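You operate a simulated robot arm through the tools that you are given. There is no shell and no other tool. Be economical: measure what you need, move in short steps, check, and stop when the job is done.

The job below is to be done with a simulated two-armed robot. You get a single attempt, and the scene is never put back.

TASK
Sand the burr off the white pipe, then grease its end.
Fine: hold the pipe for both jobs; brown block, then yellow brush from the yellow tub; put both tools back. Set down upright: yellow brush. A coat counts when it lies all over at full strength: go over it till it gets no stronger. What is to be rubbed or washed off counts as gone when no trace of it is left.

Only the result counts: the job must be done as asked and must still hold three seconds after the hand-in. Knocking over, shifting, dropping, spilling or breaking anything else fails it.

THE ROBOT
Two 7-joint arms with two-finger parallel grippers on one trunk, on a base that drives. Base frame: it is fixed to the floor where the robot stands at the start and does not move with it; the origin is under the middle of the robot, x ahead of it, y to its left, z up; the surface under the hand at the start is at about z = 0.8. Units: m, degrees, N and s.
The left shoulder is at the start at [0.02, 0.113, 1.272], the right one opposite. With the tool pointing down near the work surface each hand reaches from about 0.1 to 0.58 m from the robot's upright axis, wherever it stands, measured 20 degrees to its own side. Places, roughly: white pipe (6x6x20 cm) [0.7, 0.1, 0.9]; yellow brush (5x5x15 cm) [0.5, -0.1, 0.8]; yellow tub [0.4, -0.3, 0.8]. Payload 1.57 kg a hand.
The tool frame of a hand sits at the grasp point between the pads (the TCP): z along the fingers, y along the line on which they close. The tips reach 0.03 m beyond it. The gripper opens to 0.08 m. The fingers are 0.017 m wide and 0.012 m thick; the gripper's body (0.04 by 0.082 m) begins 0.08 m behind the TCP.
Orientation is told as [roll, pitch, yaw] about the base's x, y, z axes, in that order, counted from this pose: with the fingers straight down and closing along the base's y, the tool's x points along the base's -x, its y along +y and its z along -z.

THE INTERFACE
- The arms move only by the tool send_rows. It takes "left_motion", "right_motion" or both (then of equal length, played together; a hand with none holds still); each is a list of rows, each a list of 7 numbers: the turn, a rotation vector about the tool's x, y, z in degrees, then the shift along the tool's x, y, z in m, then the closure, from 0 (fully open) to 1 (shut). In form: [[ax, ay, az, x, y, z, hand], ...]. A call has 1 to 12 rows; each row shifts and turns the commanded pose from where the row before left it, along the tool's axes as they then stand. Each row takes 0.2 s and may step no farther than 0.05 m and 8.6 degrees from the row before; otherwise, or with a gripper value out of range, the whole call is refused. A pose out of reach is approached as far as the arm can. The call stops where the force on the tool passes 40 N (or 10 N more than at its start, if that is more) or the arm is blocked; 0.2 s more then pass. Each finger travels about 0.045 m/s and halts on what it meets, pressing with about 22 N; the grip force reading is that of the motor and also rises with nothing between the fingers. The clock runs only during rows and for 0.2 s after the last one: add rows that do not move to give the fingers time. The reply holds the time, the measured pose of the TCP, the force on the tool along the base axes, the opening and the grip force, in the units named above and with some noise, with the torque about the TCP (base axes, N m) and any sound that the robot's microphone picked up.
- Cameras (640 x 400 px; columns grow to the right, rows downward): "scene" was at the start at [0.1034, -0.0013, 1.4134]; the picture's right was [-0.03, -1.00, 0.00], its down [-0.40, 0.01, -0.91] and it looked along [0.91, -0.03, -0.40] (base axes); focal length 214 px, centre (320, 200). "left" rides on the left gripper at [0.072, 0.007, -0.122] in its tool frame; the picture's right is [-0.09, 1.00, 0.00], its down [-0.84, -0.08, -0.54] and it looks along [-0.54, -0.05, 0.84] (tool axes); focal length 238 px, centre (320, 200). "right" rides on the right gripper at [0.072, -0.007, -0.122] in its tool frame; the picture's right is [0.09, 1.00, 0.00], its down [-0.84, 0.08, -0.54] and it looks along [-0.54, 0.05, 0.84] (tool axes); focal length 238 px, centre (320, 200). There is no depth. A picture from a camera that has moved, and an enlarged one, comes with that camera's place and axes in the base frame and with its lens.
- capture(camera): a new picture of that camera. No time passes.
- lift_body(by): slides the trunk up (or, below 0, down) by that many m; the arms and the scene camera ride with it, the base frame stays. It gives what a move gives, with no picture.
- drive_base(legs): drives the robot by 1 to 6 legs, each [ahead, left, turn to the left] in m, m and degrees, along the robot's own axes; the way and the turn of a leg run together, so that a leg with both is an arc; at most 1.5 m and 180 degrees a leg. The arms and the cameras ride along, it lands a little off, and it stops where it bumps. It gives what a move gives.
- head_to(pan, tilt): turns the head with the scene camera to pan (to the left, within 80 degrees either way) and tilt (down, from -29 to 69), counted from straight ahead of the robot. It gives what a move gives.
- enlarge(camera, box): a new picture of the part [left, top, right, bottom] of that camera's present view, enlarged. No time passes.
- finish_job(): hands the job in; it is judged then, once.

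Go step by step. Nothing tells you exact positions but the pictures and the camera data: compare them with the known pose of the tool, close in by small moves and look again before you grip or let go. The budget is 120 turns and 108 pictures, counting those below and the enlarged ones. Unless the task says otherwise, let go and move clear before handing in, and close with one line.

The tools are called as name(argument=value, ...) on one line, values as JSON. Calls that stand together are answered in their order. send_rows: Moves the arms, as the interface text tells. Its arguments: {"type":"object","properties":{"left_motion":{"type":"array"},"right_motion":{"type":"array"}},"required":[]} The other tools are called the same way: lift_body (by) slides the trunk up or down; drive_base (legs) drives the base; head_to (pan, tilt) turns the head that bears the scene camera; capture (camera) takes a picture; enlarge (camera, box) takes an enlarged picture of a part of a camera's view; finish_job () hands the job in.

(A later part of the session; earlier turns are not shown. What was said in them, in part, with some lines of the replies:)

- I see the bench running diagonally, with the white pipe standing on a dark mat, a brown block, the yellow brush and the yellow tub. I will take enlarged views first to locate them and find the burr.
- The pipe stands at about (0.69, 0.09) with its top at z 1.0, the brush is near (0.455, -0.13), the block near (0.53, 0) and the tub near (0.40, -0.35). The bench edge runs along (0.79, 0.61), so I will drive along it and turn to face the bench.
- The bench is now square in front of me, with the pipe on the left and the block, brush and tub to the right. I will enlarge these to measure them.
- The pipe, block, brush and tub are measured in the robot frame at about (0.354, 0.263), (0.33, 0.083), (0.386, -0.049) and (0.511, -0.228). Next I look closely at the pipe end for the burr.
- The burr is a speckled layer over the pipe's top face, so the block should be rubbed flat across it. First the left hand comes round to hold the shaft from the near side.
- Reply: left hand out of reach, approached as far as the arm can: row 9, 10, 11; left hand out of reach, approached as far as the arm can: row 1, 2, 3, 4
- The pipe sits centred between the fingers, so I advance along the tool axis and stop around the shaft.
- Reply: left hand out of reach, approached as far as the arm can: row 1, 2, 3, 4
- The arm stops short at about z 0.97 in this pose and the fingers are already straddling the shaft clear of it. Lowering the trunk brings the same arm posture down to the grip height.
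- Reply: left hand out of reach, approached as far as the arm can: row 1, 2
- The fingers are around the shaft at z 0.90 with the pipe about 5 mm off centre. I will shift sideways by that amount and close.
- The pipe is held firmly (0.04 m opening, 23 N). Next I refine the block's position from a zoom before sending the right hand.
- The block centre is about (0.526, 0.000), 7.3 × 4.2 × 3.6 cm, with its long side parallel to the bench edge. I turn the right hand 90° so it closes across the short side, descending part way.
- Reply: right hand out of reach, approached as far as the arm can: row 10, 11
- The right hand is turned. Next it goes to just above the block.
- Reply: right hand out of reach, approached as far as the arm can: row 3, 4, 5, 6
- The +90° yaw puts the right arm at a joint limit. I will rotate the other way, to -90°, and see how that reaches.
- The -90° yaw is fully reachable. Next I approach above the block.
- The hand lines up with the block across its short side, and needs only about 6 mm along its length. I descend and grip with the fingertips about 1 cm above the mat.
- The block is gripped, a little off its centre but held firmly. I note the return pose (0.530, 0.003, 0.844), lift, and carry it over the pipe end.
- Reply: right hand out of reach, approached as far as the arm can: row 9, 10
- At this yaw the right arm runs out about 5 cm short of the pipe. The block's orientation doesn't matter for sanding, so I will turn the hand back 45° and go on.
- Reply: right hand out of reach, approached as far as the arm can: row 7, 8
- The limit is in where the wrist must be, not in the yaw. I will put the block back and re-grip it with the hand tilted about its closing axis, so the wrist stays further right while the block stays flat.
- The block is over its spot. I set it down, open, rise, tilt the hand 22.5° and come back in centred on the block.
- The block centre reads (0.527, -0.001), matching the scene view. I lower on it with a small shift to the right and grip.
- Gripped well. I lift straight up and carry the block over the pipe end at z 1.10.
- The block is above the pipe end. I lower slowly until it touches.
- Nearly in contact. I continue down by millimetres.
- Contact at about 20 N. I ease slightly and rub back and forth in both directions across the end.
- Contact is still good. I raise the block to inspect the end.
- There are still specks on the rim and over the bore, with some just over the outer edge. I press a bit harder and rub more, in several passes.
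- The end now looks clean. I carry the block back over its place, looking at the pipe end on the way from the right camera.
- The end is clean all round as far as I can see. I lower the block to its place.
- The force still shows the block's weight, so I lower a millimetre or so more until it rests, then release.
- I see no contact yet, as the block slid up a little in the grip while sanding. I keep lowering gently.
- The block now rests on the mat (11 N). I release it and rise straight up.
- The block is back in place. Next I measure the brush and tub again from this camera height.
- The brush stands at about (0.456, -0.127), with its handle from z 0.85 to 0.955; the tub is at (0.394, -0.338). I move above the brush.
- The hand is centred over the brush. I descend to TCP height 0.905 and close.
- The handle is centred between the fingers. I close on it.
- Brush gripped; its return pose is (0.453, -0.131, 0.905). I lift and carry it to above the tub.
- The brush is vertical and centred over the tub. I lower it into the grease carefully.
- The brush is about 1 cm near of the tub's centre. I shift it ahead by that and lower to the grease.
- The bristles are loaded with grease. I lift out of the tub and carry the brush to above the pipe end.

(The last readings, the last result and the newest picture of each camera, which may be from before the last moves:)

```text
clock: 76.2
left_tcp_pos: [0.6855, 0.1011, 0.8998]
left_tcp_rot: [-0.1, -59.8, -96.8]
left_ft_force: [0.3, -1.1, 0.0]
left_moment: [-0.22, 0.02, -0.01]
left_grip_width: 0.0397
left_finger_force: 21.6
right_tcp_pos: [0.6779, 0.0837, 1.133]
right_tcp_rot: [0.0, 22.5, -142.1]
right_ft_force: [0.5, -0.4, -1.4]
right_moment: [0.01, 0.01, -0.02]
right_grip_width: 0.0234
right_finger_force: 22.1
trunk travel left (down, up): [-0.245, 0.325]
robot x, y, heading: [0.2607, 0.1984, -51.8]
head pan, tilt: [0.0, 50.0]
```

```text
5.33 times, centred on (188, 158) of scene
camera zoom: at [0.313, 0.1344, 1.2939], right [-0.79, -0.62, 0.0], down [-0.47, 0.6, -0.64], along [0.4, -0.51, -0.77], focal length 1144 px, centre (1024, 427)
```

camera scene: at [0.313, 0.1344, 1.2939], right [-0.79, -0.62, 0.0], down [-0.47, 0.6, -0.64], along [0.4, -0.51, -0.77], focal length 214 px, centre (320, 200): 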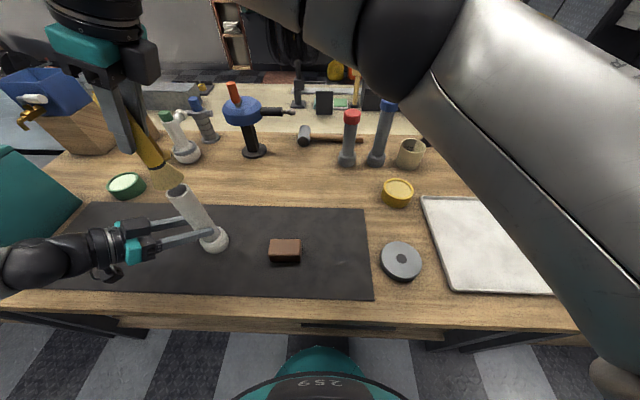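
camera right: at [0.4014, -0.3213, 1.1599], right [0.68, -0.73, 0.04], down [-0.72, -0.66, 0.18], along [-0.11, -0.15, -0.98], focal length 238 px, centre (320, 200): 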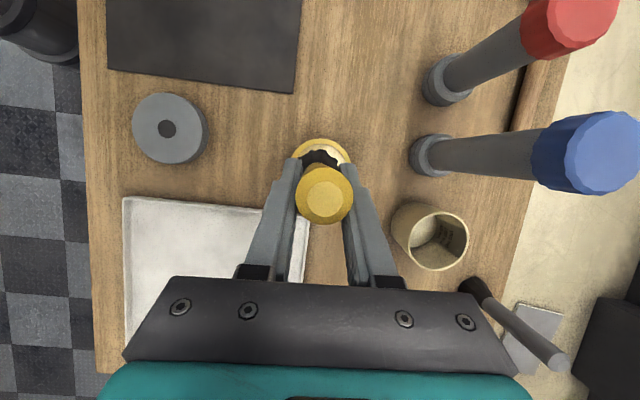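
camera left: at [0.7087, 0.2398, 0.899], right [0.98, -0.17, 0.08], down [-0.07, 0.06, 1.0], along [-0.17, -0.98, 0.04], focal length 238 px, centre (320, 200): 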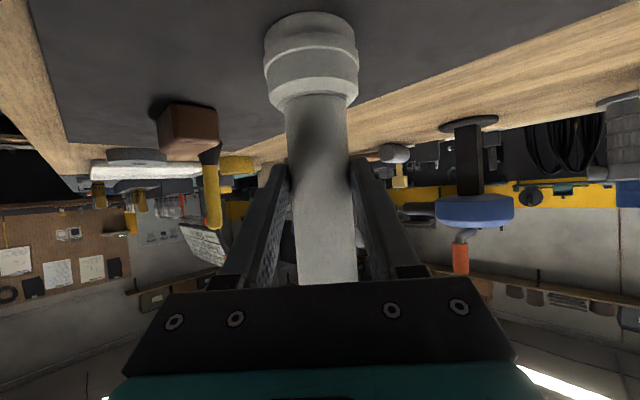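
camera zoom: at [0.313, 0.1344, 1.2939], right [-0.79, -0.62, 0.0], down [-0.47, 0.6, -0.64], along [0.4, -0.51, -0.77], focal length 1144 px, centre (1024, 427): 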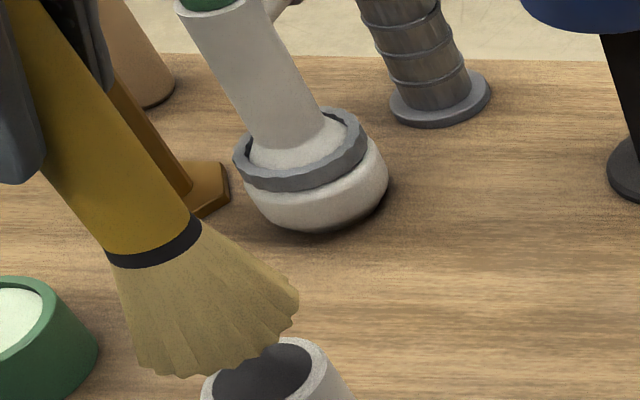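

The brush is lined up over the pipe end, about 2.5 cm above. I lower to light contact.

send_rows(right_motion=[[0, 0, 0, -0.0046, 0.002, 0.0111, 1], [0, 0, 0, -0.0046, 0, 0.0111, 1], [0, 0, 0, -0.0011, 0, 0.0028, 1], [0, 0, 0, 0, 0, 0, 1]])

send_rows(right_motion=[[0, 0, 0, -0.0004, 0, 0.0009, 1], [0, 0, 0, -0.0004, 0, 0.0009, 1], [0, 0, 0, 0, 0, 0, 1]])

enlarge(camera="scene", box=[140, 140, 236, 215])

```text
clock: 77.2
left_tcp_pos: [0.687, 0.1007, 0.9005]
left_tcp_rot: [-0.1, -59.8, -96.8]
left_ft_force: [0.1, 0.8, 0.3]
left_moment: [0.15, -0.02, 0.02]
left_grip_width: 0.0395
left_finger_force: 21.9
right_tcp_pos: [0.68, 0.0823, 1.107]
right_tcp_rot: [0.0, 22.6, -142.2]
right_ft_force: [0.3, -0.1, -0.9]
right_moment: [0.02, -0.01, 0.01]
right_grip_width: 0.0235
right_finger_force: 21.5
trunk travel left (down, up): [-0.245, 0.325]
robot x, y, heading: [0.2566, 0.1986, -52.1]
head pan, tilt: [0.0, 50.0]
```

```text
clock: 78.0
left_tcp_pos: [0.6855, 0.1011, 0.9002]
left_tcp_rot: [-0.1, -59.8, -96.8]
left_ft_force: [-0.2, -0.1, -1.1]
left_moment: [0.17, 0.01, 0.0]
left_grip_width: 0.0394
left_finger_force: 21.5
right_tcp_pos: [0.6802, 0.0813, 1.1064]
right_tcp_rot: [0.0, 22.6, -142.1]
right_ft_force: [0.2, 0.2, 1.6]
right_moment: [-0.03, -0.01, 0.01]
right_grip_width: 0.0236
right_finger_force: 21.8
trunk travel left (down, up): [-0.245, 0.325]
robot x, y, heading: [0.2589, 0.2007, -51.8]
head pan, tilt: [0.0, 50.0]
```

```text
5.33 times, centred on (188, 178) of scene
camera zoom: at [0.313, 0.1347, 1.294], right [-0.79, -0.62, 0.0], down [-0.47, 0.6, -0.64], along [0.4, -0.51, -0.77], focal length 1144 px, centre (1024, 320)
```

zoom: 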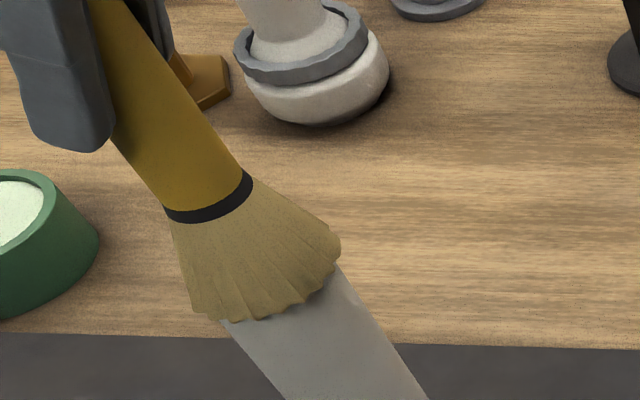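

Contact at about 2–3 N. I brush back and forth and around across the end.

send_rows(right_motion=[[0, 0, 0, 0.0137, 0, 0.0064, 1], [0, 0, 0, -0.0277, 0, -0.0115, 1], [0, 0, 0, 0.0277, 0, 0.0115, 1], [0, 0, 0, -0.0277, 0, -0.0115, 1], [0, 0, 0, 0.0139, 0.013, 0.0057, 1], [0, 0, 0, 0, -0.026, 0, 1], [0, 0, 0, 0, 0.026, 0, 1], [0, 0, 0, 0, -0.026, 0, 1], [0, 0, 0, 0.0111, 0, 0.0046, 1], [0, 0, 0, -0.0222, 0, -0.0092, 1], [0, 0, 0, 0, 0.024, 0, 1], [0, 0, 0, 0.0222, 0, 0.0092, 1]])

send_rows(right_motion=[[0, 0, 0, 0, -0.022, 0, 1], [0, 0, 0, -0.0222, 0, -0.0092, 1], [0, 0, 0, 0, 0.022, 0, 1], [0, 0, 0, 0.0222, 0, 0.0092, 1], [0, 0, 0, -0.0222, -0.022, -0.0092, 1], [0, 0, 0, 0.0222, 0.022, 0.0092, 1], [0, 0, 0, -0.0111, -0.011, -0.0046, 1], [0, 0, 0, 0.0103, 0, -0.025, 1], [0, 0, 0, 0.0103, 0, -0.025, 1], [0, 0, 0, 0, 0.04, 0, 1], [0, 0, 0, 0, 0, 0, 1]])

enlarge(camera="scene", box=[156, 165, 220, 215])

```text
clock: 80.6
left_tcp_pos: [0.6876, 0.1018, 0.9005]
left_tcp_rot: [-0.1, -59.7, -96.9]
left_ft_force: [0.2, -0.1, -2.0]
left_moment: [0.09, 0.02, -0.02]
left_grip_width: 0.0394
left_finger_force: 22.1
right_tcp_pos: [0.6975, 0.0813, 1.1062]
right_tcp_rot: [0.0, 22.5, -142.1]
right_ft_force: [0.5, -0.4, -0.8]
right_moment: [0.02, 0.0, -0.04]
right_grip_width: 0.0238
right_finger_force: 21.4
trunk travel left (down, up): [-0.245, 0.325]
robot x, y, heading: [0.2558, 0.2016, -52.2]
head pan, tilt: [0.0, 50.0]
```

```text
clock: 83.0
left_tcp_pos: [0.6858, 0.1018, 0.8997]
left_tcp_rot: [-0.1, -59.8, -96.8]
left_ft_force: [-0.1, 1.2, 0.2]
left_moment: [0.04, 0.0, 0.01]
left_grip_width: 0.0394
left_finger_force: 21.3
right_tcp_pos: [0.7055, 0.0499, 1.1593]
right_tcp_rot: [0.0, 22.4, -141.9]
right_ft_force: [0.5, -0.5, -0.2]
right_moment: [0.02, -0.01, -0.04]
right_grip_width: 0.0235
right_finger_force: 22.0
trunk travel left (down, up): [-0.245, 0.325]
robot x, y, heading: [0.2583, 0.1994, -51.9]
head pan, tilt: [0.0, 50.0]
```

```text
8.00 times, centred on (188, 190) of scene
camera zoom: at [0.313, 0.1347, 1.294], right [-0.79, -0.62, 0.0], down [-0.47, 0.6, -0.64], along [0.4, -0.51, -0.77], focal length 1716 px, centre (1376, 280)
```

zoom: 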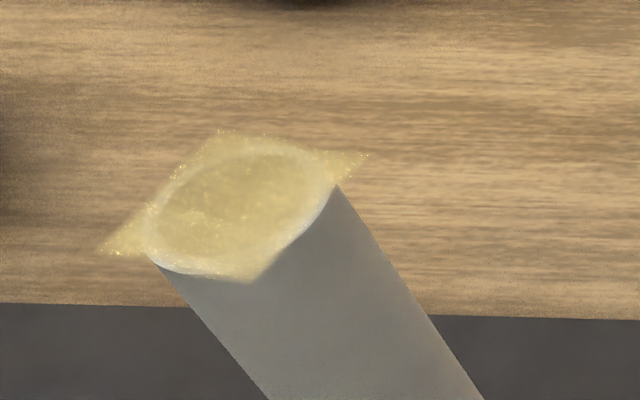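

A coat has appeared, but it looks uneven and faint toward the corners. I repeat with slightly more pressure and longer strokes.

send_rows(right_motion=[[0, 0, 0, 0, -0.04, 0, 1], [0, 0, 0, -0.0106, 0, 0.0257, 1], [0, 0, 0, -0.0106, 0, 0.0257, 1], [0, 0, 0, 0.0185, 0, 0.0077, 1], [0, 0, 0, -0.037, 0, -0.0153, 1], [0, 0, 0, 0.037, 0, 0.0153, 1], [0, 0, 0, -0.037, 0, -0.0153, 1], [0, 0, 0, 0.0185, 0, 0.0077, 1], [0, 0, 0, 0, 0.02, 0, 1], [0, 0, 0, 0, -0.04, 0, 1], [0, 0, 0, 0, 0.04, 0, 1], [0, 0, 0, 0, -0.02, 0, 1]])

send_rows(right_motion=[[0, 0, 0, 0.0139, 0, 0.0057, 1], [0, 0, 0, -0.0139, 0.015, -0.0057, 1], [0, 0, 0, -0.0139, -0.015, -0.0057, 1], [0, 0, 0, 0.0139, -0.015, 0.0057, 1], [0, 0, 0, 0.0139, 0.015, 0.0057, 1], [0, 0, 0, -0.0277, 0, -0.0115, 1], [0, 0, 0, 0.0139, 0, 0.0057, 1], [0, 0, 0, 0.0106, 0, -0.0257, 1], [0, 0, 0, 0.0106, 0, -0.0257, 1], [0, 0, 0, 0, 0.04, 0, 1], [0, 0, 0, 0, 0, 0, 1]])

enlarge(camera="scene", box=[156, 165, 220, 215])

capture(camera="scene")

```text
clock: 85.6
left_tcp_pos: [0.6849, 0.1012, 0.899]
left_tcp_rot: [0.0, -59.8, -97.0]
left_ft_force: [-2.7, 2.2, -0.5]
left_moment: [-0.12, -0.16, 0.03]
left_grip_width: 0.0395
left_finger_force: 22.2
right_tcp_pos: [0.6801, 0.0808, 1.1034]
right_tcp_rot: [0.1, 22.7, -142.2]
right_ft_force: [1.3, -2.3, 6.5]
right_moment: [-0.05, -0.29, -0.03]
right_grip_width: 0.0234
right_finger_force: 21.7
trunk travel left (down, up): [-0.245, 0.325]
robot x, y, heading: [0.2597, 0.203, -52.0]
head pan, tilt: [0.0, 50.0]
```

```text
clock: 88.0
left_tcp_pos: [0.6864, 0.1018, 0.8987]
left_tcp_rot: [0.0, -59.8, -96.8]
left_ft_force: [0.7, 0.2, -0.3]
left_moment: [0.03, -0.03, 0.02]
left_grip_width: 0.0392
left_finger_force: 22.3
right_tcp_pos: [0.7062, 0.0497, 1.159]
right_tcp_rot: [0.0, 22.5, -142.0]
right_ft_force: [0.7, 0.0, -0.8]
right_moment: [0.02, 0.0, -0.02]
right_grip_width: 0.0237
right_finger_force: 22.0
trunk travel left (down, up): [-0.245, 0.325]
robot x, y, heading: [0.2573, 0.2012, -51.7]
head pan, tilt: [0.0, 50.0]
```

```text
8.00 times, centred on (188, 190) of scene
camera zoom: at [0.3129, 0.1347, 1.2939], right [-0.79, -0.62, 0.0], down [-0.47, 0.6, -0.64], along [0.4, -0.51, -0.77], focal length 1716 px, centre (1376, 280)
```

zoom: 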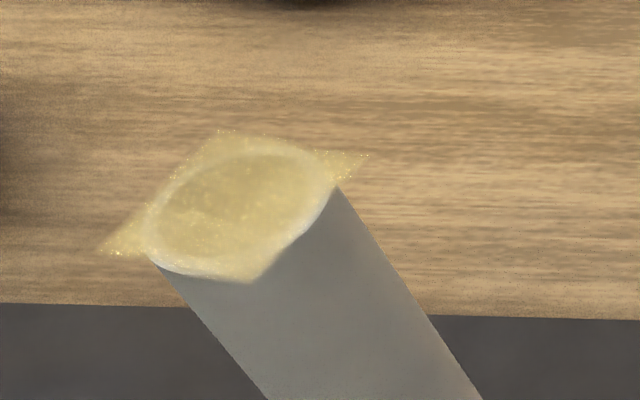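

```text
44 pictures are left
camera scene: at [0.3129, 0.1347, 1.2939], right [-0.79, -0.62, 0.0], down [-0.47, 0.6, -0.64], along [0.4, -0.51, -0.77], focal length 214 px, centre (320, 200)
```

scene: 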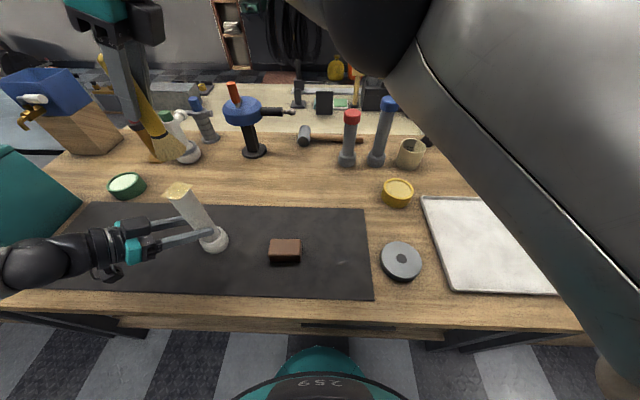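

The coat is a little fuller. I take a closer reference image, then do another set of passes to see if it still strengthens.

enlarge(camera="scene", box=[164, 177, 196, 202])

send_rows(right_motion=[[0, 0, 0, 0, -0.04, 0, 1], [0, 0, 0, -0.0106, 0, 0.0257, 1], [0, 0, 0, -0.0109, 0, 0.0264, 1], [0, 0, 0, 0.0185, 0, 0.0077, 1], [0, 0, 0, -0.037, 0, -0.0153, 1], [0, 0, 0, 0.037, 0, 0.0153, 1], [0, 0, 0, -0.037, 0, -0.0153, 1], [0, 0, 0, 0.0185, 0, 0.0077, 1], [0, 0, 0, 0, 0.02, 0, 1], [0, 0, 0, 0, -0.04, 0, 1], [0, 0, 0, 0, 0.04, 0, 1], [0, 0, 0, 0, -0.02, 0, 1]])

send_rows(right_motion=[[0, 0, 0, 0.0139, 0.015, 0.0057, 1], [0, 0, 0, -0.0277, 0, -0.0115, 1], [0, 0, 0, 0, -0.03, 0, 1], [0, 0, 0, 0.0277, 0, 0.0115, 1], [0, 0, 0, -0.0277, 0.03, -0.0115, 1], [0, 0, 0, 0.0277, -0.03, 0.0115, 1], [0, 0, 0, -0.0139, 0.015, -0.0057, 1], [0, 0, 0, 0.0106, 0, -0.0257, 1], [0, 0, 0, 0.0109, 0, -0.0264, 1], [0, 0, 0, 0, 0.04, 0, 1], [0, 0, 0, 0, 0, 0, 1]])

enlarge(camera="scene", box=[164, 177, 196, 202])

```text
16.00 times, centred on (180, 190) of scene
camera zoom: at [0.3129, 0.1347, 1.2939], right [-0.79, -0.62, 0.0], down [-0.47, 0.6, -0.64], along [0.4, -0.51, -0.77], focal length 3432 px, centre (2560, 368)
```

zoom: 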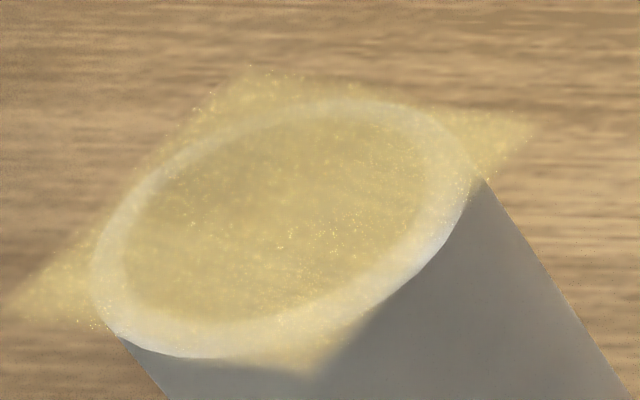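

```text
clock: 90.6
left_tcp_pos: [0.6846, 0.1013, 0.8989]
left_tcp_rot: [0.0, -59.9, -97.0]
left_ft_force: [-2.3, 5.3, 1.6]
left_moment: [-0.16, -0.2, -0.04]
left_grip_width: 0.0397
left_finger_force: 22.3
right_tcp_pos: [0.6816, 0.0812, 1.1034]
right_tcp_rot: [0.2, 22.6, -142.2]
right_ft_force: [3.1, -3.0, 14.7]
right_moment: [-0.13, -0.38, -0.06]
right_grip_width: 0.0236
right_finger_force: 21.5
trunk travel left (down, up): [-0.245, 0.325]
robot x, y, heading: [0.2586, 0.1985, -51.8]
head pan, tilt: [0.0, 50.0]
```

```text
clock: 93.0
left_tcp_pos: [0.6869, 0.1007, 0.9001]
left_tcp_rot: [-0.1, -59.8, -96.9]
left_ft_force: [-0.9, 2.2, 2.9]
left_moment: [0.09, 0.03, 0.03]
left_grip_width: 0.0397
left_finger_force: 21.9
right_tcp_pos: [0.7044, 0.0515, 1.1597]
right_tcp_rot: [0.0, 22.5, -142.0]
right_ft_force: [0.7, -0.3, -0.2]
right_moment: [0.02, 0.0, -0.01]
right_grip_width: 0.0235
right_finger_force: 22.1
trunk travel left (down, up): [-0.245, 0.325]
robot x, y, heading: [0.2608, 0.2044, -51.9]
head pan, tilt: [0.0, 50.0]
```

```text
16.00 times, centred on (180, 190) of scene
camera zoom: at [0.3127, 0.1351, 1.294], right [-0.79, -0.62, 0.0], down [-0.47, 0.6, -0.64], along [0.4, -0.51, -0.77], focal length 3432 px, centre (2560, 368)
```

zoom: 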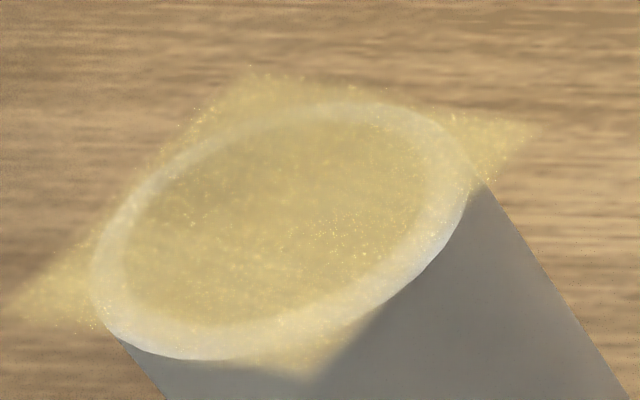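

There's no visible change between the last two sets, so the coat appears saturated. I check whether the brush is still loaded, to rule out that it simply ran dry.

enlarge(camera="scene", box=[100, 90, 212, 170])

```text
5.00 times, centred on (156, 130) of scene
camera zoom: at [0.3127, 0.1351, 1.294], right [-0.79, -0.62, 0.0], down [-0.47, 0.6, -0.64], along [0.4, -0.51, -0.77], focal length 1072 px, centre (1140, 550)
```

zoom: 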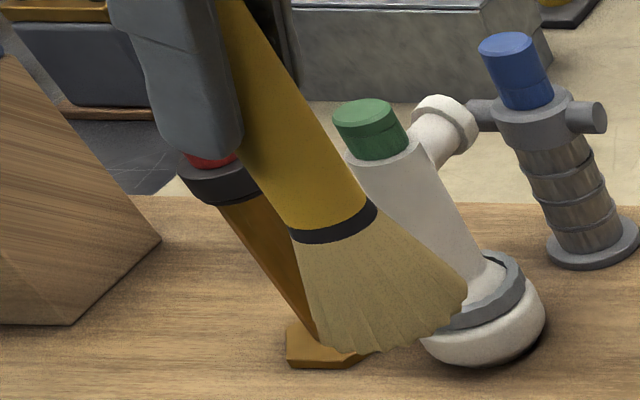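

The brush is still loaded and the coat did not change. To be certain it is not limited by the load, I will dip once more and do one last pass.

send_rows(right_motion=[[0, 0, 0, -0.04106, 0.01146, -0.017, 1], [0, 0, 0, -0.04106, 0.01146, -0.017, 1], [0, 0, 0, -0.04106, 0.01146, -0.017, 1], [0, 0, 0, -0.04106, 0.01146, -0.017, 1], [0, 0, 0, -0.04106, 0.01146, -0.017, 1], [0, 0, 0, -0.04106, 0.01146, -0.017, 1], [0, 0, 0, -0.04106, 0.01146, -0.017, 1], [0, 0, 0, -0.04106, 0.01146, -0.017, 1], [0, 0, 0, -0.04106, 0.01146, -0.017, 1], [0, 0, 0, -0.04106, 0.01146, -0.017, 1], [0, 0, 0, -0.04106, 0.01146, -0.017, 1], [0, 0, 0, 0, 0, 0, 1]])

capture(camera="right")

enlarge(camera="scene", box=[164, 177, 196, 202])

```text
clock: 95.6
left_tcp_pos: [0.6862, 0.101, 0.8997]
left_tcp_rot: [-0.1, -59.9, -96.9]
left_ft_force: [0.5, 0.6, 2.1]
left_moment: [-0.09, -0.05, -0.02]
left_grip_width: 0.0393
left_finger_force: 22.1
right_tcp_pos: [0.3966, -0.3501, 1.1583]
right_tcp_rot: [0.0, 22.5, -142.0]
right_ft_force: [0.0, -0.7, -0.9]
right_moment: [-0.01, -0.03, 0.0]
right_grip_width: 0.0236
right_finger_force: 22.0
trunk travel left (down, up): [-0.245, 0.325]
robot x, y, heading: [0.258, 0.1997, -52.0]
head pan, tilt: [0.0, 50.0]
```

```text
40 pictures are left
camera right: at [0.4096, -0.333, 1.2988], right [0.68, -0.73, 0.04], down [-0.73, -0.66, 0.18], along [-0.11, -0.15, -0.98], focal length 238 px, centre (320, 200)
```

right: 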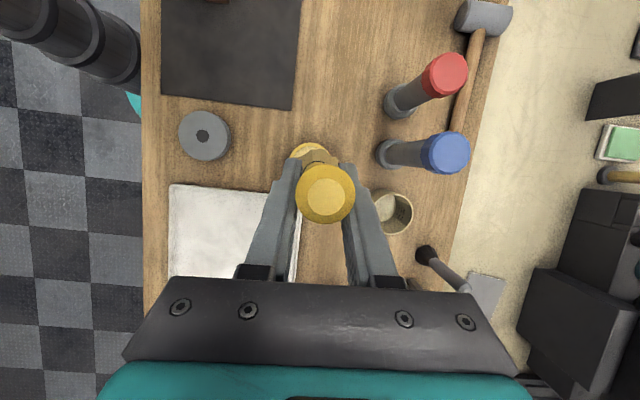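

```text
16.00 times, centred on (180, 190) of scene
camera zoom: at [0.3128, 0.1347, 1.294], right [-0.79, -0.62, 0.0], down [-0.47, 0.6, -0.64], along [0.4, -0.51, -0.77], focal length 3432 px, centre (2560, 368)
```

zoom: 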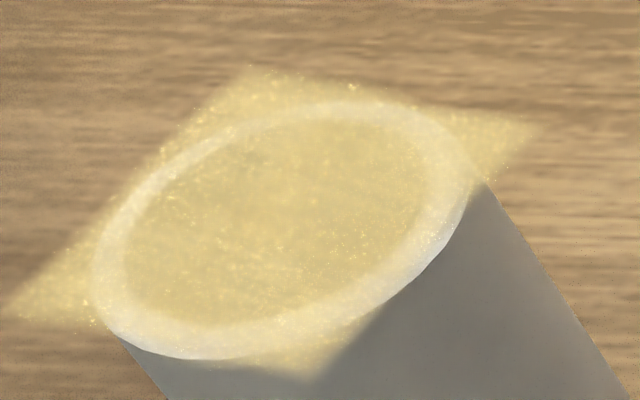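

I lower into the tub again along the same line, then the last millimetres gently.

send_rows(right_motion=[[0, 0, 0, -0.0168, 0, 0.0407, 1], [0, 0, 0, -0.0168, 0, 0.0407, 1], [0, 0, 0, -0.0168, 0, 0.0407, 1], [0, 0, 0, -0.0168, 0, 0.0407, 1], [0, 0, 0, -0.0123, 0, 0.0296, 1], [0, 0, 0, -0.0019, 0, 0.0046, 1], [0, 0, 0, -0.0011, 0, 0.0028, 1], [0, 0, 0, -0.0008, 0, 0.0018, 1], [0, 0, 0, 0, 0, 0, 1]])

enlarge(camera="scene", box=[350, 130, 446, 205])

```text
clock: 97.6
left_tcp_pos: [0.6854, 0.101, 0.9001]
left_tcp_rot: [-0.1, -59.8, -96.7]
left_ft_force: [-0.2, 1.4, 3.5]
left_moment: [-0.05, 0.0, 0.02]
left_grip_width: 0.0395
left_finger_force: 22.3
right_tcp_pos: [0.3976, -0.35, 0.941]
right_tcp_rot: [0.0, 22.5, -142.1]
right_ft_force: [-0.7, 0.2, 0.7]
right_moment: [0.01, 0.01, -0.01]
right_grip_width: 0.0235
right_finger_force: 22.0
trunk travel left (down, up): [-0.245, 0.325]
robot x, y, heading: [0.2587, 0.1983, -51.9]
head pan, tilt: [0.0, 50.0]
```

```text
5.33 times, centred on (398, 168) of scene
camera zoom: at [0.3128, 0.1348, 1.294], right [-0.79, -0.62, 0.0], down [-0.47, 0.6, -0.64], along [0.4, -0.51, -0.77], focal length 1144 px, centre (-96, 373)
```

zoom: 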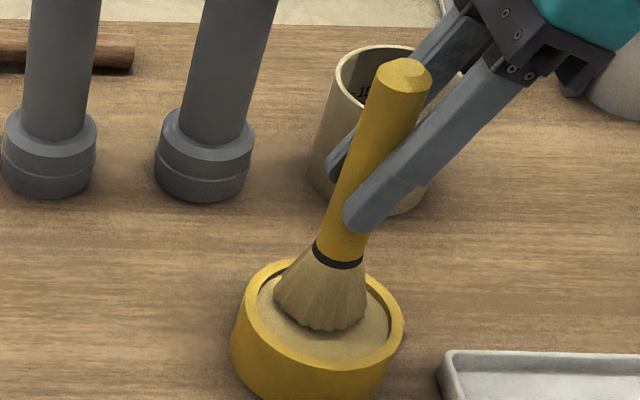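

The brush slid up about 4 mm in the grip, so I lower a little further for a real dip.

send_rows(right_motion=[[0, 0, 0, -0.0005, 0, 0.0012, 1], [0, 0, 0, -0.0005, 0, 0.0012, 1], [0, 0, 0, 0, 0, 0, 1]])

```text
clock: 98.4
left_tcp_pos: [0.6854, 0.1018, 0.8993]
left_tcp_rot: [-0.1, -59.7, -96.8]
left_ft_force: [0.5, 0.8, 2.8]
left_moment: [-0.1, -0.03, -0.03]
left_grip_width: 0.0396
left_finger_force: 22.1
right_tcp_pos: [0.3984, -0.3507, 0.9378]
right_tcp_rot: [0.0, 22.5, -142.1]
right_ft_force: [-0.3, 0.6, -0.4]
right_moment: [0.02, 0.02, 0.0]
right_grip_width: 0.0235
right_finger_force: 22.3
trunk travel left (down, up): [-0.245, 0.325]
robot x, y, heading: [0.2535, 0.2013, -52.1]
head pan, tilt: [0.0, 50.0]
```

send_rows(right_motion=[[0, 0, 0, -0.0005, 0, 0.0012, 1], [0, 0, 0, -0.0005, 0, 0.0012, 1], [0, 0, 0, 0, 0, 0, 1]])

enlarge(camera="scene", box=[350, 130, 446, 205])

```text
clock: 99.2
left_tcp_pos: [0.6856, 0.1003, 0.9003]
left_tcp_rot: [-0.2, -59.7, -96.8]
left_ft_force: [0.3, -0.1, 2.8]
left_moment: [-0.12, 0.01, 0.01]
left_grip_width: 0.0393
left_finger_force: 22.1
right_tcp_pos: [0.3981, -0.3498, 0.9348]
right_tcp_rot: [0.0, 22.5, -142.1]
right_ft_force: [0.4, -0.1, -0.7]
right_moment: [0.01, 0.02, 0.02]
right_grip_width: 0.0233
right_finger_force: 22.5
trunk travel left (down, up): [-0.245, 0.325]
robot x, y, heading: [0.2577, 0.1997, -51.9]
head pan, tilt: [0.0, 50.0]
```

```text
5.33 times, centred on (398, 168) of scene
camera zoom: at [0.3129, 0.1348, 1.294], right [-0.79, -0.62, 0.0], down [-0.47, 0.6, -0.64], along [0.4, -0.51, -0.77], focal length 1144 px, centre (-96, 373)
```

zoom: 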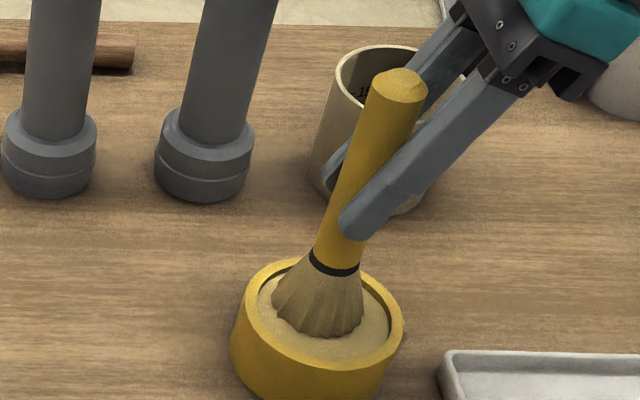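

Almost at the grease surface. I lower another couple of millimetres.

send_rows(right_motion=[[0, 0, 0, -0.0004, 0, 0.001, 1], [0, 0, 0, -0.0004, 0, 0.001, 1], [0, 0, 0, 0, 0, 0, 1]])

```text
clock: 100.0
left_tcp_pos: [0.6854, 0.101, 0.8993]
left_tcp_rot: [0.0, -59.8, -96.9]
left_ft_force: [0.4, -1.0, 0.0]
left_moment: [-0.06, 0.0, 0.02]
left_grip_width: 0.0397
left_finger_force: 22.1
right_tcp_pos: [0.398, -0.3501, 0.9356]
right_tcp_rot: [0.3, 22.6, -142.0]
right_ft_force: [-2.8, -0.6, 11.6]
right_moment: [0.18, 0.06, 0.04]
right_grip_width: 0.0233
right_finger_force: 22.1
trunk travel left (down, up): [-0.245, 0.325]
robot x, y, heading: [0.2578, 0.2063, -52.2]
head pan, tilt: [0.0, 50.0]
```

Good dip. I lift and return to above the pipe end.

send_rows(right_motion=[[0, 0, 0, 0.0157, 0, -0.0379, 1], [0, 0, 0, 0.0157, 0, -0.0379, 1], [0, 0, 0, 0.0157, 0, -0.0379, 1], [0, 0, 0, 0.0157, 0, -0.0379, 1], [0, 0, 0, 0.0157, 0, -0.0379, 1], [0, 0, 0, 0, 0, 0, 1]])

send_rows(right_motion=[[0, 0, 0, 0.041, -0.0153, 0.017, 1], [0, 0, 0, 0.041, -0.0153, 0.017, 1], [0, 0, 0, 0.041, -0.0153, 0.017, 1], [0, 0, 0, 0.041, -0.0153, 0.017, 1], [0, 0, 0, 0.041, -0.0153, 0.017, 1], [0, 0, 0, 0.041, -0.0153, 0.017, 1], [0, 0, 0, 0.041, -0.0153, 0.017, 1], [0, 0, 0, 0.041, -0.0153, 0.017, 1], [0, 0, 0, 0.041, -0.0153, 0.017, 1], [0, 0, 0, 0.041, -0.0153, 0.017, 1], [0, 0, 0, 0.041, -0.0153, 0.017, 1], [0, 0, 0, 0, 0, 0, 1]])

send_rows(right_motion=[[0, 0, 0, -0.0057, 0, 0.0139, 1], [0, 0, 0, -0.0057, 0, 0.0139, 1], [0, 0, 0, -0.0015, 0, 0.0037, 1], [0, 0, 0, -0.0008, 0, 0.0018, 1], [0, 0, 0, 0, 0, 0, 1]])

```text
clock: 101.4
left_tcp_pos: [0.6857, 0.1004, 0.8991]
left_tcp_rot: [-0.1, -59.8, -97.0]
left_ft_force: [-0.3, 3.1, 2.5]
left_moment: [0.09, 0.08, -0.05]
left_grip_width: 0.0395
left_finger_force: 22.0
right_tcp_pos: [0.3969, -0.3506, 1.1404]
right_tcp_rot: [-0.1, 22.4, -142.1]
right_ft_force: [0.2, 0.6, -0.6]
right_moment: [0.0, -0.02, 0.02]
right_grip_width: 0.0234
right_finger_force: 21.6
trunk travel left (down, up): [-0.245, 0.325]
robot x, y, heading: [0.2589, 0.1979, -52.0]
head pan, tilt: [0.0, 50.0]
```

```text
clock: 104.0
left_tcp_pos: [0.686, 0.1012, 0.8998]
left_tcp_rot: [0.1, -59.7, -96.8]
left_ft_force: [0.4, 2.0, 2.7]
left_moment: [0.02, 0.03, 0.04]
left_grip_width: 0.0395
left_finger_force: 22.4
right_tcp_pos: [0.6793, 0.084, 1.1401]
right_tcp_rot: [0.1, 22.6, -142.1]
right_ft_force: [0.2, -0.4, -1.0]
right_moment: [-0.03, -0.02, 0.01]
right_grip_width: 0.0235
right_finger_force: 21.6
trunk travel left (down, up): [-0.245, 0.325]
robot x, y, heading: [0.2587, 0.2011, -52.3]
head pan, tilt: [0.0, 50.0]
```

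```text
clock: 105.2
left_tcp_pos: [0.6861, 0.1017, 0.8998]
left_tcp_rot: [0.0, -59.7, -96.9]
left_ft_force: [2.6, 3.2, 3.3]
left_moment: [0.11, -0.11, 0.05]
left_grip_width: 0.0398
left_finger_force: 22.3
right_tcp_pos: [0.6788, 0.0836, 1.1024]
right_tcp_rot: [0.1, 22.6, -142.0]
right_ft_force: [0.6, 0.7, -0.3]
right_moment: [-0.02, -0.05, 0.02]
right_grip_width: 0.0236
right_finger_force: 21.9
trunk travel left (down, up): [-0.245, 0.325]
robot x, y, heading: [0.2582, 0.2014, -52.0]
head pan, tilt: [0.0, 50.0]
```

At the end face again. I press lightly and do full strokes in both directions plus a loop.

send_rows(right_motion=[[0, 0, 0, -0.0009, 0, 0.0021, 1], [0, 0, 0, 0.0185, 0, 0.0077, 1], [0, 0, 0, -0.037, 0, -0.0153, 1], [0, 0, 0, 0.037, 0, 0.0153, 1], [0, 0, 0, -0.0185, 0.02, -0.0077, 1], [0, 0, 0, 0, -0.04, 0, 1], [0, 0, 0, 0, 0.04, 0, 1], [0, 0, 0, 0.0148, -0.004, 0.0061, 1], [0, 0, 0, -0.0296, 0, -0.0122, 1], [0, 0, 0, 0, -0.032, 0, 1], [0, 0, 0, 0.0296, 0, 0.0122, 1], [0, 0, 0, -0.0148, 0.016, -0.0061, 1]])

send_rows(right_motion=[[0, 0, 0, 0.0139, 0.015, 0.0057, 1], [0, 0, 0, -0.0277, -0.03, -0.0115, 1], [0, 0, 0, 0.0277, 0, 0.0115, 1], [0, 0, 0, -0.0277, 0.03, -0.0115, 1], [0, 0, 0, 0.0277, 0, 0.0115, 1], [0, 0, 0, 0, -0.03, 0, 1], [0, 0, 0, -0.0139, 0.015, -0.0057, 1], [0, 0, 0, 0.0106, 0, -0.0257, 1], [0, 0, 0, 0.0109, 0, -0.0264, 1], [0, 0, 0, 0, 0.04, 0, 1], [0, 0, 0, 0, 0, 0, 1]])

enlarge(camera="scene", box=[164, 177, 196, 202])

```text
clock: 107.8
left_tcp_pos: [0.686, 0.1008, 0.9001]
left_tcp_rot: [-0.1, -59.8, -96.9]
left_ft_force: [0.5, -1.2, -4.2]
left_moment: [-0.27, 0.11, 0.07]
left_grip_width: 0.0397
left_finger_force: 22.5
right_tcp_pos: [0.6782, 0.0817, 1.0991]
right_tcp_rot: [0.0, 22.6, -142.1]
right_ft_force: [0.9, 1.0, 10.3]
right_moment: [0.23, -0.13, 0.0]
right_grip_width: 0.0237
right_finger_force: 21.8
trunk travel left (down, up): [-0.245, 0.325]
robot x, y, heading: [0.2571, 0.2005, -52.0]
head pan, tilt: [0.0, 50.0]
```

```text
clock: 110.2
left_tcp_pos: [0.6857, 0.1006, 0.9001]
left_tcp_rot: [-0.1, -59.7, -96.8]
left_ft_force: [-0.5, 0.5, 0.6]
left_moment: [0.06, 0.0, 0.01]
left_grip_width: 0.0397
left_finger_force: 21.8
right_tcp_pos: [0.7023, 0.0506, 1.1561]
right_tcp_rot: [0.1, 22.5, -141.9]
right_ft_force: [-1.0, -0.4, -0.9]
right_moment: [0.01, 0.02, -0.04]
right_grip_width: 0.0234
right_finger_force: 22.5
trunk travel left (down, up): [-0.245, 0.325]
robot x, y, heading: [0.2567, 0.198, -51.8]
head pan, tilt: [0.0, 50.0]
```

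```text
16.00 times, centred on (180, 190) of scene
camera zoom: at [0.3129, 0.1348, 1.294], right [-0.79, -0.62, 0.0], down [-0.47, 0.6, -0.64], along [0.4, -0.51, -0.77], focal length 3432 px, centre (2560, 368)
```

zoom: 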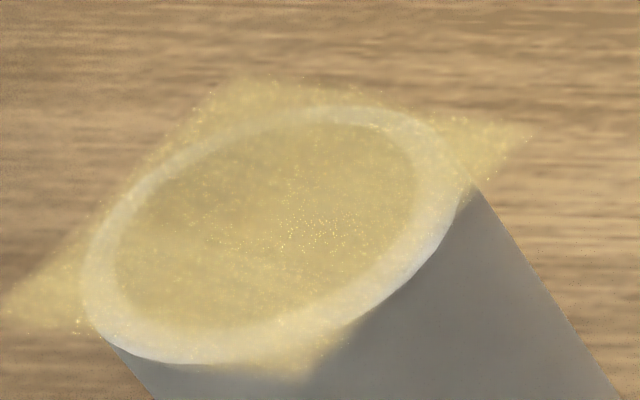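

The coat is unchanged after a fresh load, so it is at full strength. I carry the brush back over its place.

send_rows(right_motion=[[0, 0, 0, -0.0407, -0.0014, -0.0169, 1], [0, 0, 0, -0.0407, -0.0014, -0.0169, 1], [0, 0, 0, -0.0407, -0.0014, -0.0169, 1], [0, 0, 0, -0.0407, -0.0014, -0.0169, 1], [0, 0, 0, -0.0407, -0.0014, -0.0169, 1], [0, 0, 0, -0.0407, -0.0014, -0.0169, 1], [0, 0, 0, -0.0407, -0.0014, -0.0169, 1], [0, 0, 0, -0.0161, 0, 0.0388, 1], [0, 0, 0, -0.0161, 0, 0.0388, 1], [0, 0, 0, -0.0161, 0, 0.0388, 1], [0, 0, 0, 0, 0, 0, 1]])

enlarge(camera="scene", box=[284, 150, 396, 240])

capture(camera="right")

```text
clock: 112.6
left_tcp_pos: [0.6859, 0.1013, 0.8987]
left_tcp_rot: [-0.2, -59.8, -96.9]
left_ft_force: [-1.9, 1.3, 0.2]
left_moment: [0.05, 0.13, -0.04]
left_grip_width: 0.0395
left_finger_force: 22.0
right_tcp_pos: [0.4536, -0.1308, 1.031]
right_tcp_rot: [0.1, 22.5, -142.1]
right_ft_force: [-0.6, -0.1, -1.2]
right_moment: [-0.03, 0.02, 0.0]
right_grip_width: 0.0236
right_finger_force: 22.2
trunk travel left (down, up): [-0.245, 0.325]
robot x, y, heading: [0.2554, 0.2028, -51.9]
head pan, tilt: [0.0, 50.0]
```

```text
4.44 times, centred on (340, 195) of scene
camera zoom: at [0.3127, 0.1348, 1.294], right [-0.79, -0.62, 0.0], down [-0.47, 0.6, -0.64], along [0.4, -0.51, -0.77], focal length 953 px, centre (231, 222)
```

zoom: 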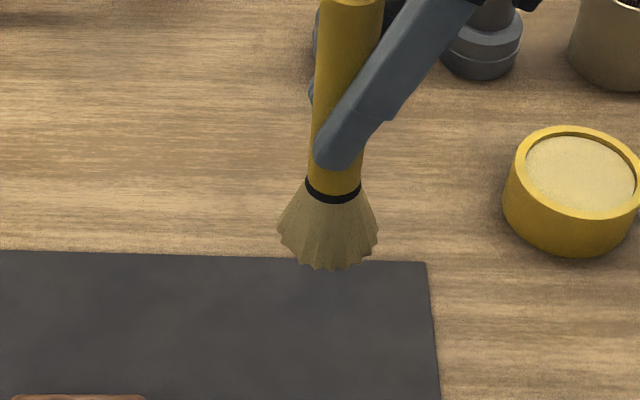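

```text
34 pictures are left
camera right: at [0.4659, -0.114, 1.171], right [0.68, -0.73, 0.04], down [-0.73, -0.66, 0.18], along [-0.11, -0.15, -0.98], focal length 238 px, centre (320, 200)
```

right: 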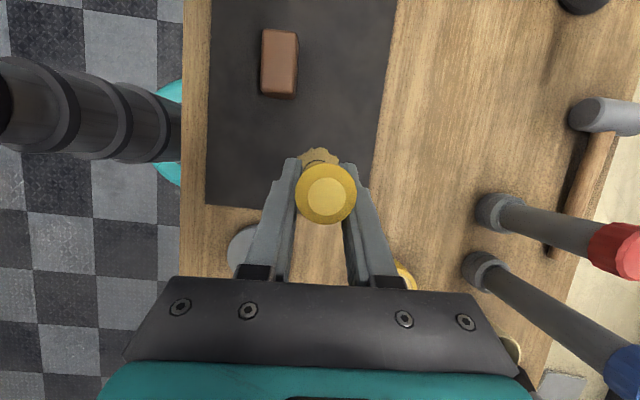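

The brush is still vertical and over its place. I lower it most of the way.

send_rows(right_motion=[[0, 0, 0, -0.0153, 0, 0.037, 1], [0, 0, 0, -0.0153, 0, 0.037, 1], [0, 0, 0, -0.0153, 0, 0.037, 1], [0, 0, 0, -0.0019, 0, 0.0046, 1], [0, 0, 0, 0, 0, 0, 1]])

send_rows(right_motion=[[0, 0, 0, -0.0005, 0, 0.0012, 1], [0, 0, 0, -0.0005, 0, 0.0012, 1], [0, 0, 0, 0, 0, 0, 1]])

enlarge(camera="scene", box=[300, 170, 396, 245])

```text
clock: 113.8
left_tcp_pos: [0.6863, 0.1015, 0.9]
left_tcp_rot: [0.0, -59.8, -96.9]
left_ft_force: [0.1, 1.4, 0.9]
left_moment: [0.06, -0.04, -0.01]
left_grip_width: 0.0398
left_finger_force: 21.9
right_tcp_pos: [0.4543, -0.1303, 0.9062]
right_tcp_rot: [0.0, 22.5, -142.0]
right_ft_force: [0.3, 0.5, -1.5]
right_moment: [0.02, -0.02, -0.03]
right_grip_width: 0.0235
right_finger_force: 22.3
trunk travel left (down, up): [-0.245, 0.325]
robot x, y, heading: [0.2582, 0.2014, -51.8]
head pan, tilt: [0.0, 50.0]
```

```text
clock: 114.6
left_tcp_pos: [0.686, 0.1016, 0.8988]
left_tcp_rot: [-0.1, -59.8, -96.8]
left_ft_force: [0.8, 1.1, 1.0]
left_moment: [0.03, -0.08, 0.0]
left_grip_width: 0.0398
left_finger_force: 22.0
right_tcp_pos: [0.4546, -0.1317, 0.9036]
right_tcp_rot: [0.0, 22.6, -142.1]
right_ft_force: [0.3, 0.5, -0.1]
right_moment: [-0.01, -0.03, -0.01]
right_grip_width: 0.0235
right_finger_force: 22.1
trunk travel left (down, up): [-0.245, 0.325]
robot x, y, heading: [0.2558, 0.2003, -51.9]
head pan, tilt: [0.0, 50.0]
```

```text
5.33 times, centred on (348, 208) of scene
camera zoom: at [0.313, 0.1348, 1.294], right [-0.79, -0.62, 0.0], down [-0.47, 0.6, -0.64], along [0.4, -0.51, -0.77], focal length 1144 px, centre (171, 160)
```

zoom: 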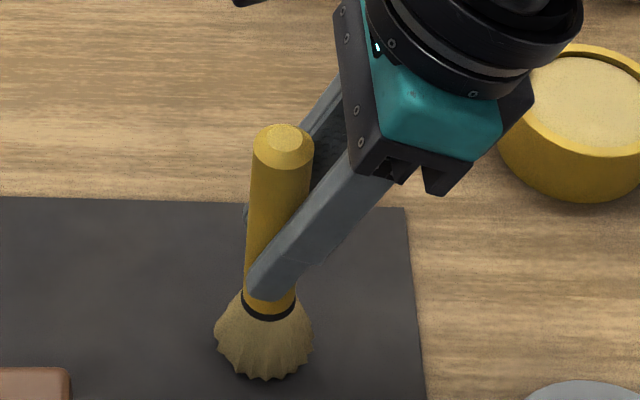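

Almost down; I go on by a millimetre at a time until it bears on the mat.

send_rows(right_motion=[[0, 0, 0, -0.0004, 0, 0.0009, 1], [0, 0, 0, -0.0004, 0, 0.0009, 1], [0, 0, 0, 0, 0, 0, 1]])

```text
clock: 115.4
left_tcp_pos: [0.685, 0.1017, 0.8997]
left_tcp_rot: [0.0, -59.8, -96.7]
left_ft_force: [0.8, 0.6, 1.1]
left_moment: [0.02, -0.02, 0.04]
left_grip_width: 0.0398
left_finger_force: 21.9
right_tcp_pos: [0.4546, -0.1303, 0.9005]
right_tcp_rot: [0.1, 22.5, -142.1]
right_ft_force: [-0.4, 0.3, -1.1]
right_moment: [0.03, 0.02, -0.01]
right_grip_width: 0.0236
right_finger_force: 22.2
trunk travel left (down, up): [-0.245, 0.325]
robot x, y, heading: [0.259, 0.201, -52.0]
head pan, tilt: [0.0, 50.0]
```

send_rows(right_motion=[[0, 0, 0, -0.0004, 0, 0.0009, 1], [0, 0, 0, -0.0004, 0, 0.0009, 1], [0, 0, 0, 0, 0, 0, 1]])

```text
clock: 116.2
left_tcp_pos: [0.6858, 0.1014, 0.8985]
left_tcp_rot: [-0.2, -59.9, -96.8]
left_ft_force: [1.5, -0.1, -0.9]
left_moment: [-0.07, -0.05, 0.02]
left_grip_width: 0.0398
left_finger_force: 21.4
right_tcp_pos: [0.4543, -0.1304, 0.9002]
right_tcp_rot: [0.1, 22.4, -142.0]
right_ft_force: [-2.5, 0.5, 4.2]
right_moment: [0.08, 0.04, 0.04]
right_grip_width: 0.0237
right_finger_force: 22.5
trunk travel left (down, up): [-0.245, 0.325]
robot x, y, heading: [0.2599, 0.2002, -51.8]
head pan, tilt: [0.0, 50.0]
```

It bears on the mat with about 5 N. I open slowly and look before withdrawing.

send_rows(right_motion=[[0, 0, 0, 0, 0, 0, 0.7], [0, 0, 0, 0, 0, 0, 0.6], [0, 0, 0, 0, 0, 0, 0.4], [0, 0, 0, 0, 0, 0, 0.2], [0, 0, 0, 0, 0, 0, 0], [0, 0, 0, 0, 0, 0, 0], [0, 0, 0, 0, 0, 0, 0]])

capture(camera="right")

enlarge(camera="scene", box=[300, 170, 396, 245])

```text
clock: 117.8
left_tcp_pos: [0.6863, 0.1018, 0.8991]
left_tcp_rot: [-0.1, -59.9, -96.9]
left_ft_force: [-0.3, 0.6, 0.4]
left_moment: [-0.05, 0.05, 0.0]
left_grip_width: 0.0399
left_finger_force: 21.9
right_tcp_pos: [0.4525, -0.1311, 0.8994]
right_tcp_rot: [0.0, 22.4, -142.1]
right_ft_force: [0.2, 0.2, -0.1]
right_moment: [-0.01, 0.01, 0.01]
right_grip_width: 0.0801
right_finger_force: 0.1
trunk travel left (down, up): [-0.245, 0.325]
robot x, y, heading: [0.2574, 0.2019, -52.2]
head pan, tilt: [0.0, 50.0]
```

```text
32 pictures are left
camera right: at [0.4665, -0.1128, 1.0391], right [0.68, -0.73, 0.04], down [-0.73, -0.66, 0.18], along [-0.11, -0.15, -0.98], focal length 238 px, centre (320, 200)
```

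right: 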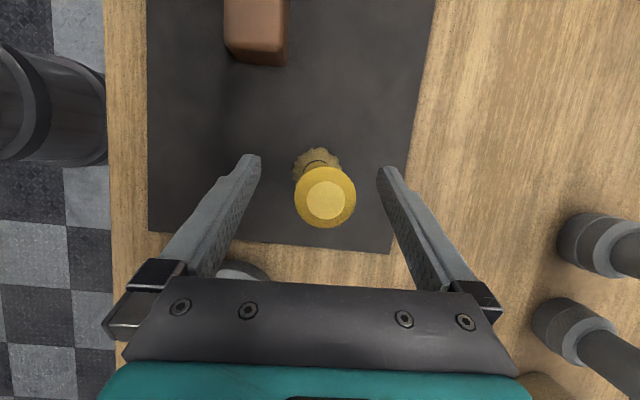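

```text
5.33 times, centred on (348, 208) of scene
camera zoom: at [0.3129, 0.1348, 1.294], right [-0.79, -0.62, 0.0], down [-0.47, 0.6, -0.64], along [0.4, -0.51, -0.77], focal length 1144 px, centre (171, 160)
```

zoom: 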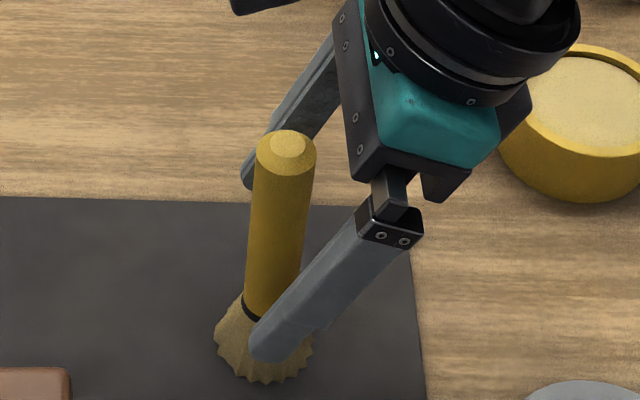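

The brush stands upright on its own. I raise the right hand clear, then open the left hand around the pipe.

send_rows(right_motion=[[0, 0, 0, 0.0115, 0, -0.0277, 0], [0, 0, 0, 0.0168, 0, -0.0407, 0], [0, 0, 0, 0.0168, 0, -0.0407, 0], [0, 0, 0, 0.0168, 0, -0.0407, 0], [0, 0, 0, 0.0168, 0, -0.0407, 0], [0, 0, 0, 0, 0, 0, 0]])

send_rows(left_motion=[[0, 0, 0, 0, 0, 0, 0.45], [0, 0, 0, 0, 0, 0, 0.4], [0, 0, 0, 0, 0, 0, 0.3], [0, 0, 0, 0, 0, 0, 0.15], [0, 0, 0, 0, 0, 0, 0], [0, 0, 0, 0, 0, 0, 0], [0, 0, 0, 0, 0, 0, 0]])

capture(camera="scene")

capture(camera="left")

```text
clock: 119.2
left_tcp_pos: [0.6863, 0.1017, 0.8992]
left_tcp_rot: [-0.1, -59.8, -96.8]
left_ft_force: [-0.6, 0.5, 0.9]
left_moment: [0.04, -0.01, 0.01]
left_grip_width: 0.0398
left_finger_force: 22.2
right_tcp_pos: [0.4548, -0.1295, 1.1055]
right_tcp_rot: [0.0, 22.5, -142.1]
right_ft_force: [-0.5, -1.1, 0.4]
right_moment: [-0.02, 0.04, 0.04]
right_grip_width: 0.0801
right_finger_force: 0.1
trunk travel left (down, up): [-0.245, 0.325]
robot x, y, heading: [0.2544, 0.2005, -51.7]
head pan, tilt: [0.0, 50.0]
```

```text
clock: 120.8
left_tcp_pos: [0.6866, 0.1013, 0.8996]
left_tcp_rot: [0.0, -59.8, -96.8]
left_ft_force: [0.2, -0.1, 0.1]
left_moment: [0.02, 0.0, -0.02]
left_grip_width: 0.08
left_finger_force: 0.0
right_tcp_pos: [0.4544, -0.1295, 1.1048]
right_tcp_rot: [-0.1, 22.5, -142.1]
right_ft_force: [-1.1, 1.2, 1.0]
right_moment: [-0.01, 0.0, 0.02]
right_grip_width: 0.0799
right_finger_force: 0.0
trunk travel left (down, up): [-0.245, 0.325]
robot x, y, heading: [0.2602, 0.199, -52.0]
head pan, tilt: [0.0, 50.0]
```

```text
30 pictures are left
camera scene: at [0.313, 0.1347, 1.294], right [-0.79, -0.62, 0.0], down [-0.47, 0.6, -0.64], along [0.4, -0.51, -0.77], focal length 214 px, centre (320, 200)
```

scene: 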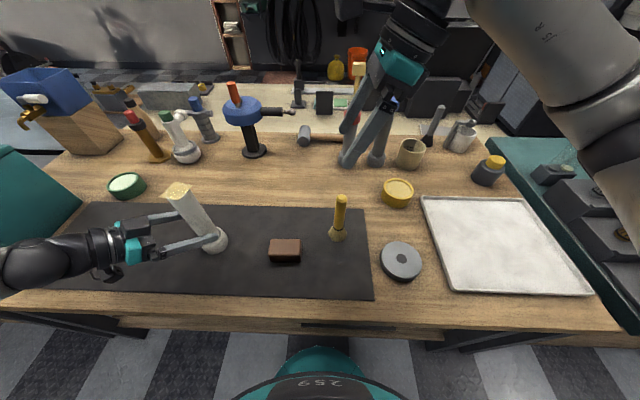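

```text
29 pictures are left
camera left: at [0.7089, 0.2396, 0.8989], right [0.98, -0.17, 0.08], down [-0.07, 0.06, 1.0], along [-0.17, -0.98, 0.04], focal length 238 px, centre (320, 200)
```

left: 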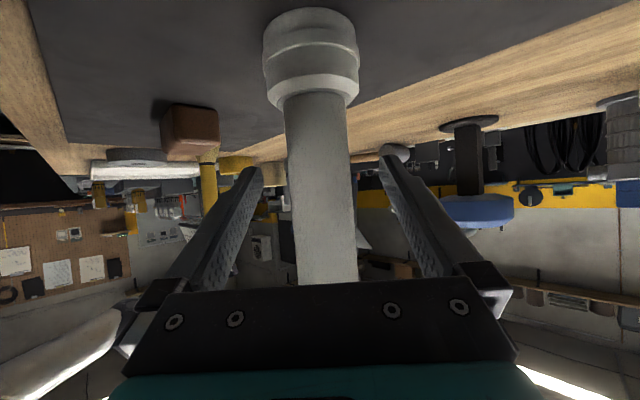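

The pipe stands free. I back the left hand out along its own axis.

send_rows(left_motion=[[0, 0, 0, 0, 0, -0.015, 0], [0, 0, 0, 0, 0, -0.015, 0], [0, 0, 0, 0, 0, -0.02, 0], [0, 0, 0, 0, 0, -0.025, 0], [0, 0, 0, 0, 0, -0.03, 0], [0, 0, 0, 0, 0, -0.03, 0], [0, 0, 0, 0, 0, 0, 0]])

capture(camera="scene")

enlarge(camera="scene", box=[160, 175, 240, 260])

enlarge(camera="scene", box=[260, 170, 420, 270])

```text
clock: 122.4
left_tcp_pos: [0.6997, 0.2175, 0.9684]
left_tcp_rot: [-0.1, -59.9, -96.8]
left_ft_force: [-0.3, 1.0, -0.2]
left_moment: [-0.01, 0.01, 0.0]
left_grip_width: 0.0801
left_finger_force: 0.1
right_tcp_pos: [0.4551, -0.1303, 1.1049]
right_tcp_rot: [0.0, 22.5, -142.2]
right_ft_force: [0.4, -0.3, 0.1]
right_moment: [0.02, 0.03, -0.03]
right_grip_width: 0.0802
right_finger_force: 0.0
trunk travel left (down, up): [-0.245, 0.325]
robot x, y, heading: [0.2576, 0.2024, -52.0]
head pan, tilt: [0.0, 50.0]
```

```text
28 pictures are left
camera scene: at [0.313, 0.1346, 1.2939], right [-0.79, -0.62, 0.0], down [-0.47, 0.6, -0.64], along [0.4, -0.51, -0.77], focal length 214 px, centre (320, 200)
```

scene: 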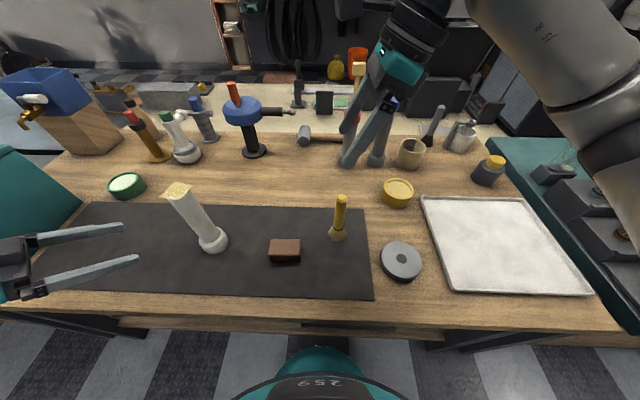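

```text
4.71 times, centred on (200, 218) of scene
camera zoom: at [0.313, 0.1346, 1.2939], right [-0.79, -0.62, 0.0], down [-0.47, 0.6, -0.64], along [0.4, -0.51, -0.77], focal length 1009 px, centre (885, 118)
```

zoom: 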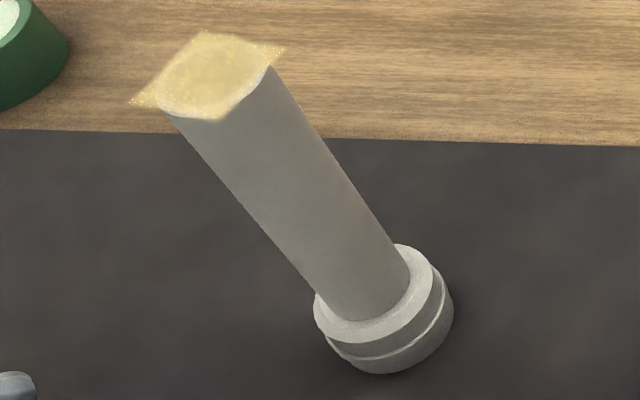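

```text
4.00 times, centred on (340, 220) of scene
camera zoom: at [0.313, 0.1346, 1.2939], right [-0.79, -0.62, 0.0], down [-0.47, 0.6, -0.64], along [0.4, -0.51, -0.77], focal length 858 px, centre (240, 120)
```

zoom: 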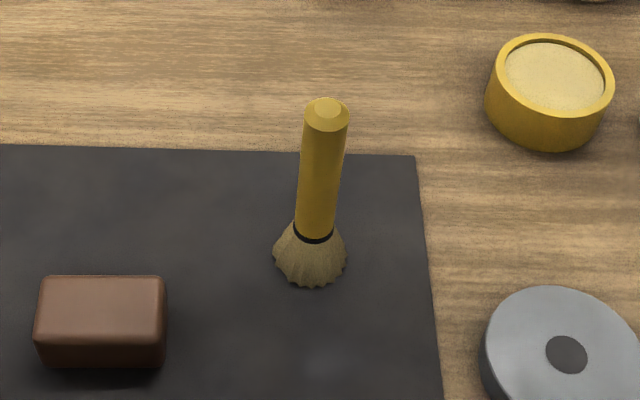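

The pipe stands with a full, even grease coat on its end. The block is back on the mat, the brush stands upright, and both hands are open and clear, so I hand in.

finish_job()

```text
The job is handed in.
```

The burr is sanded off the white pipe and its end is greased until the coat got no stronger. The brown block and upright yellow brush are back in their places.
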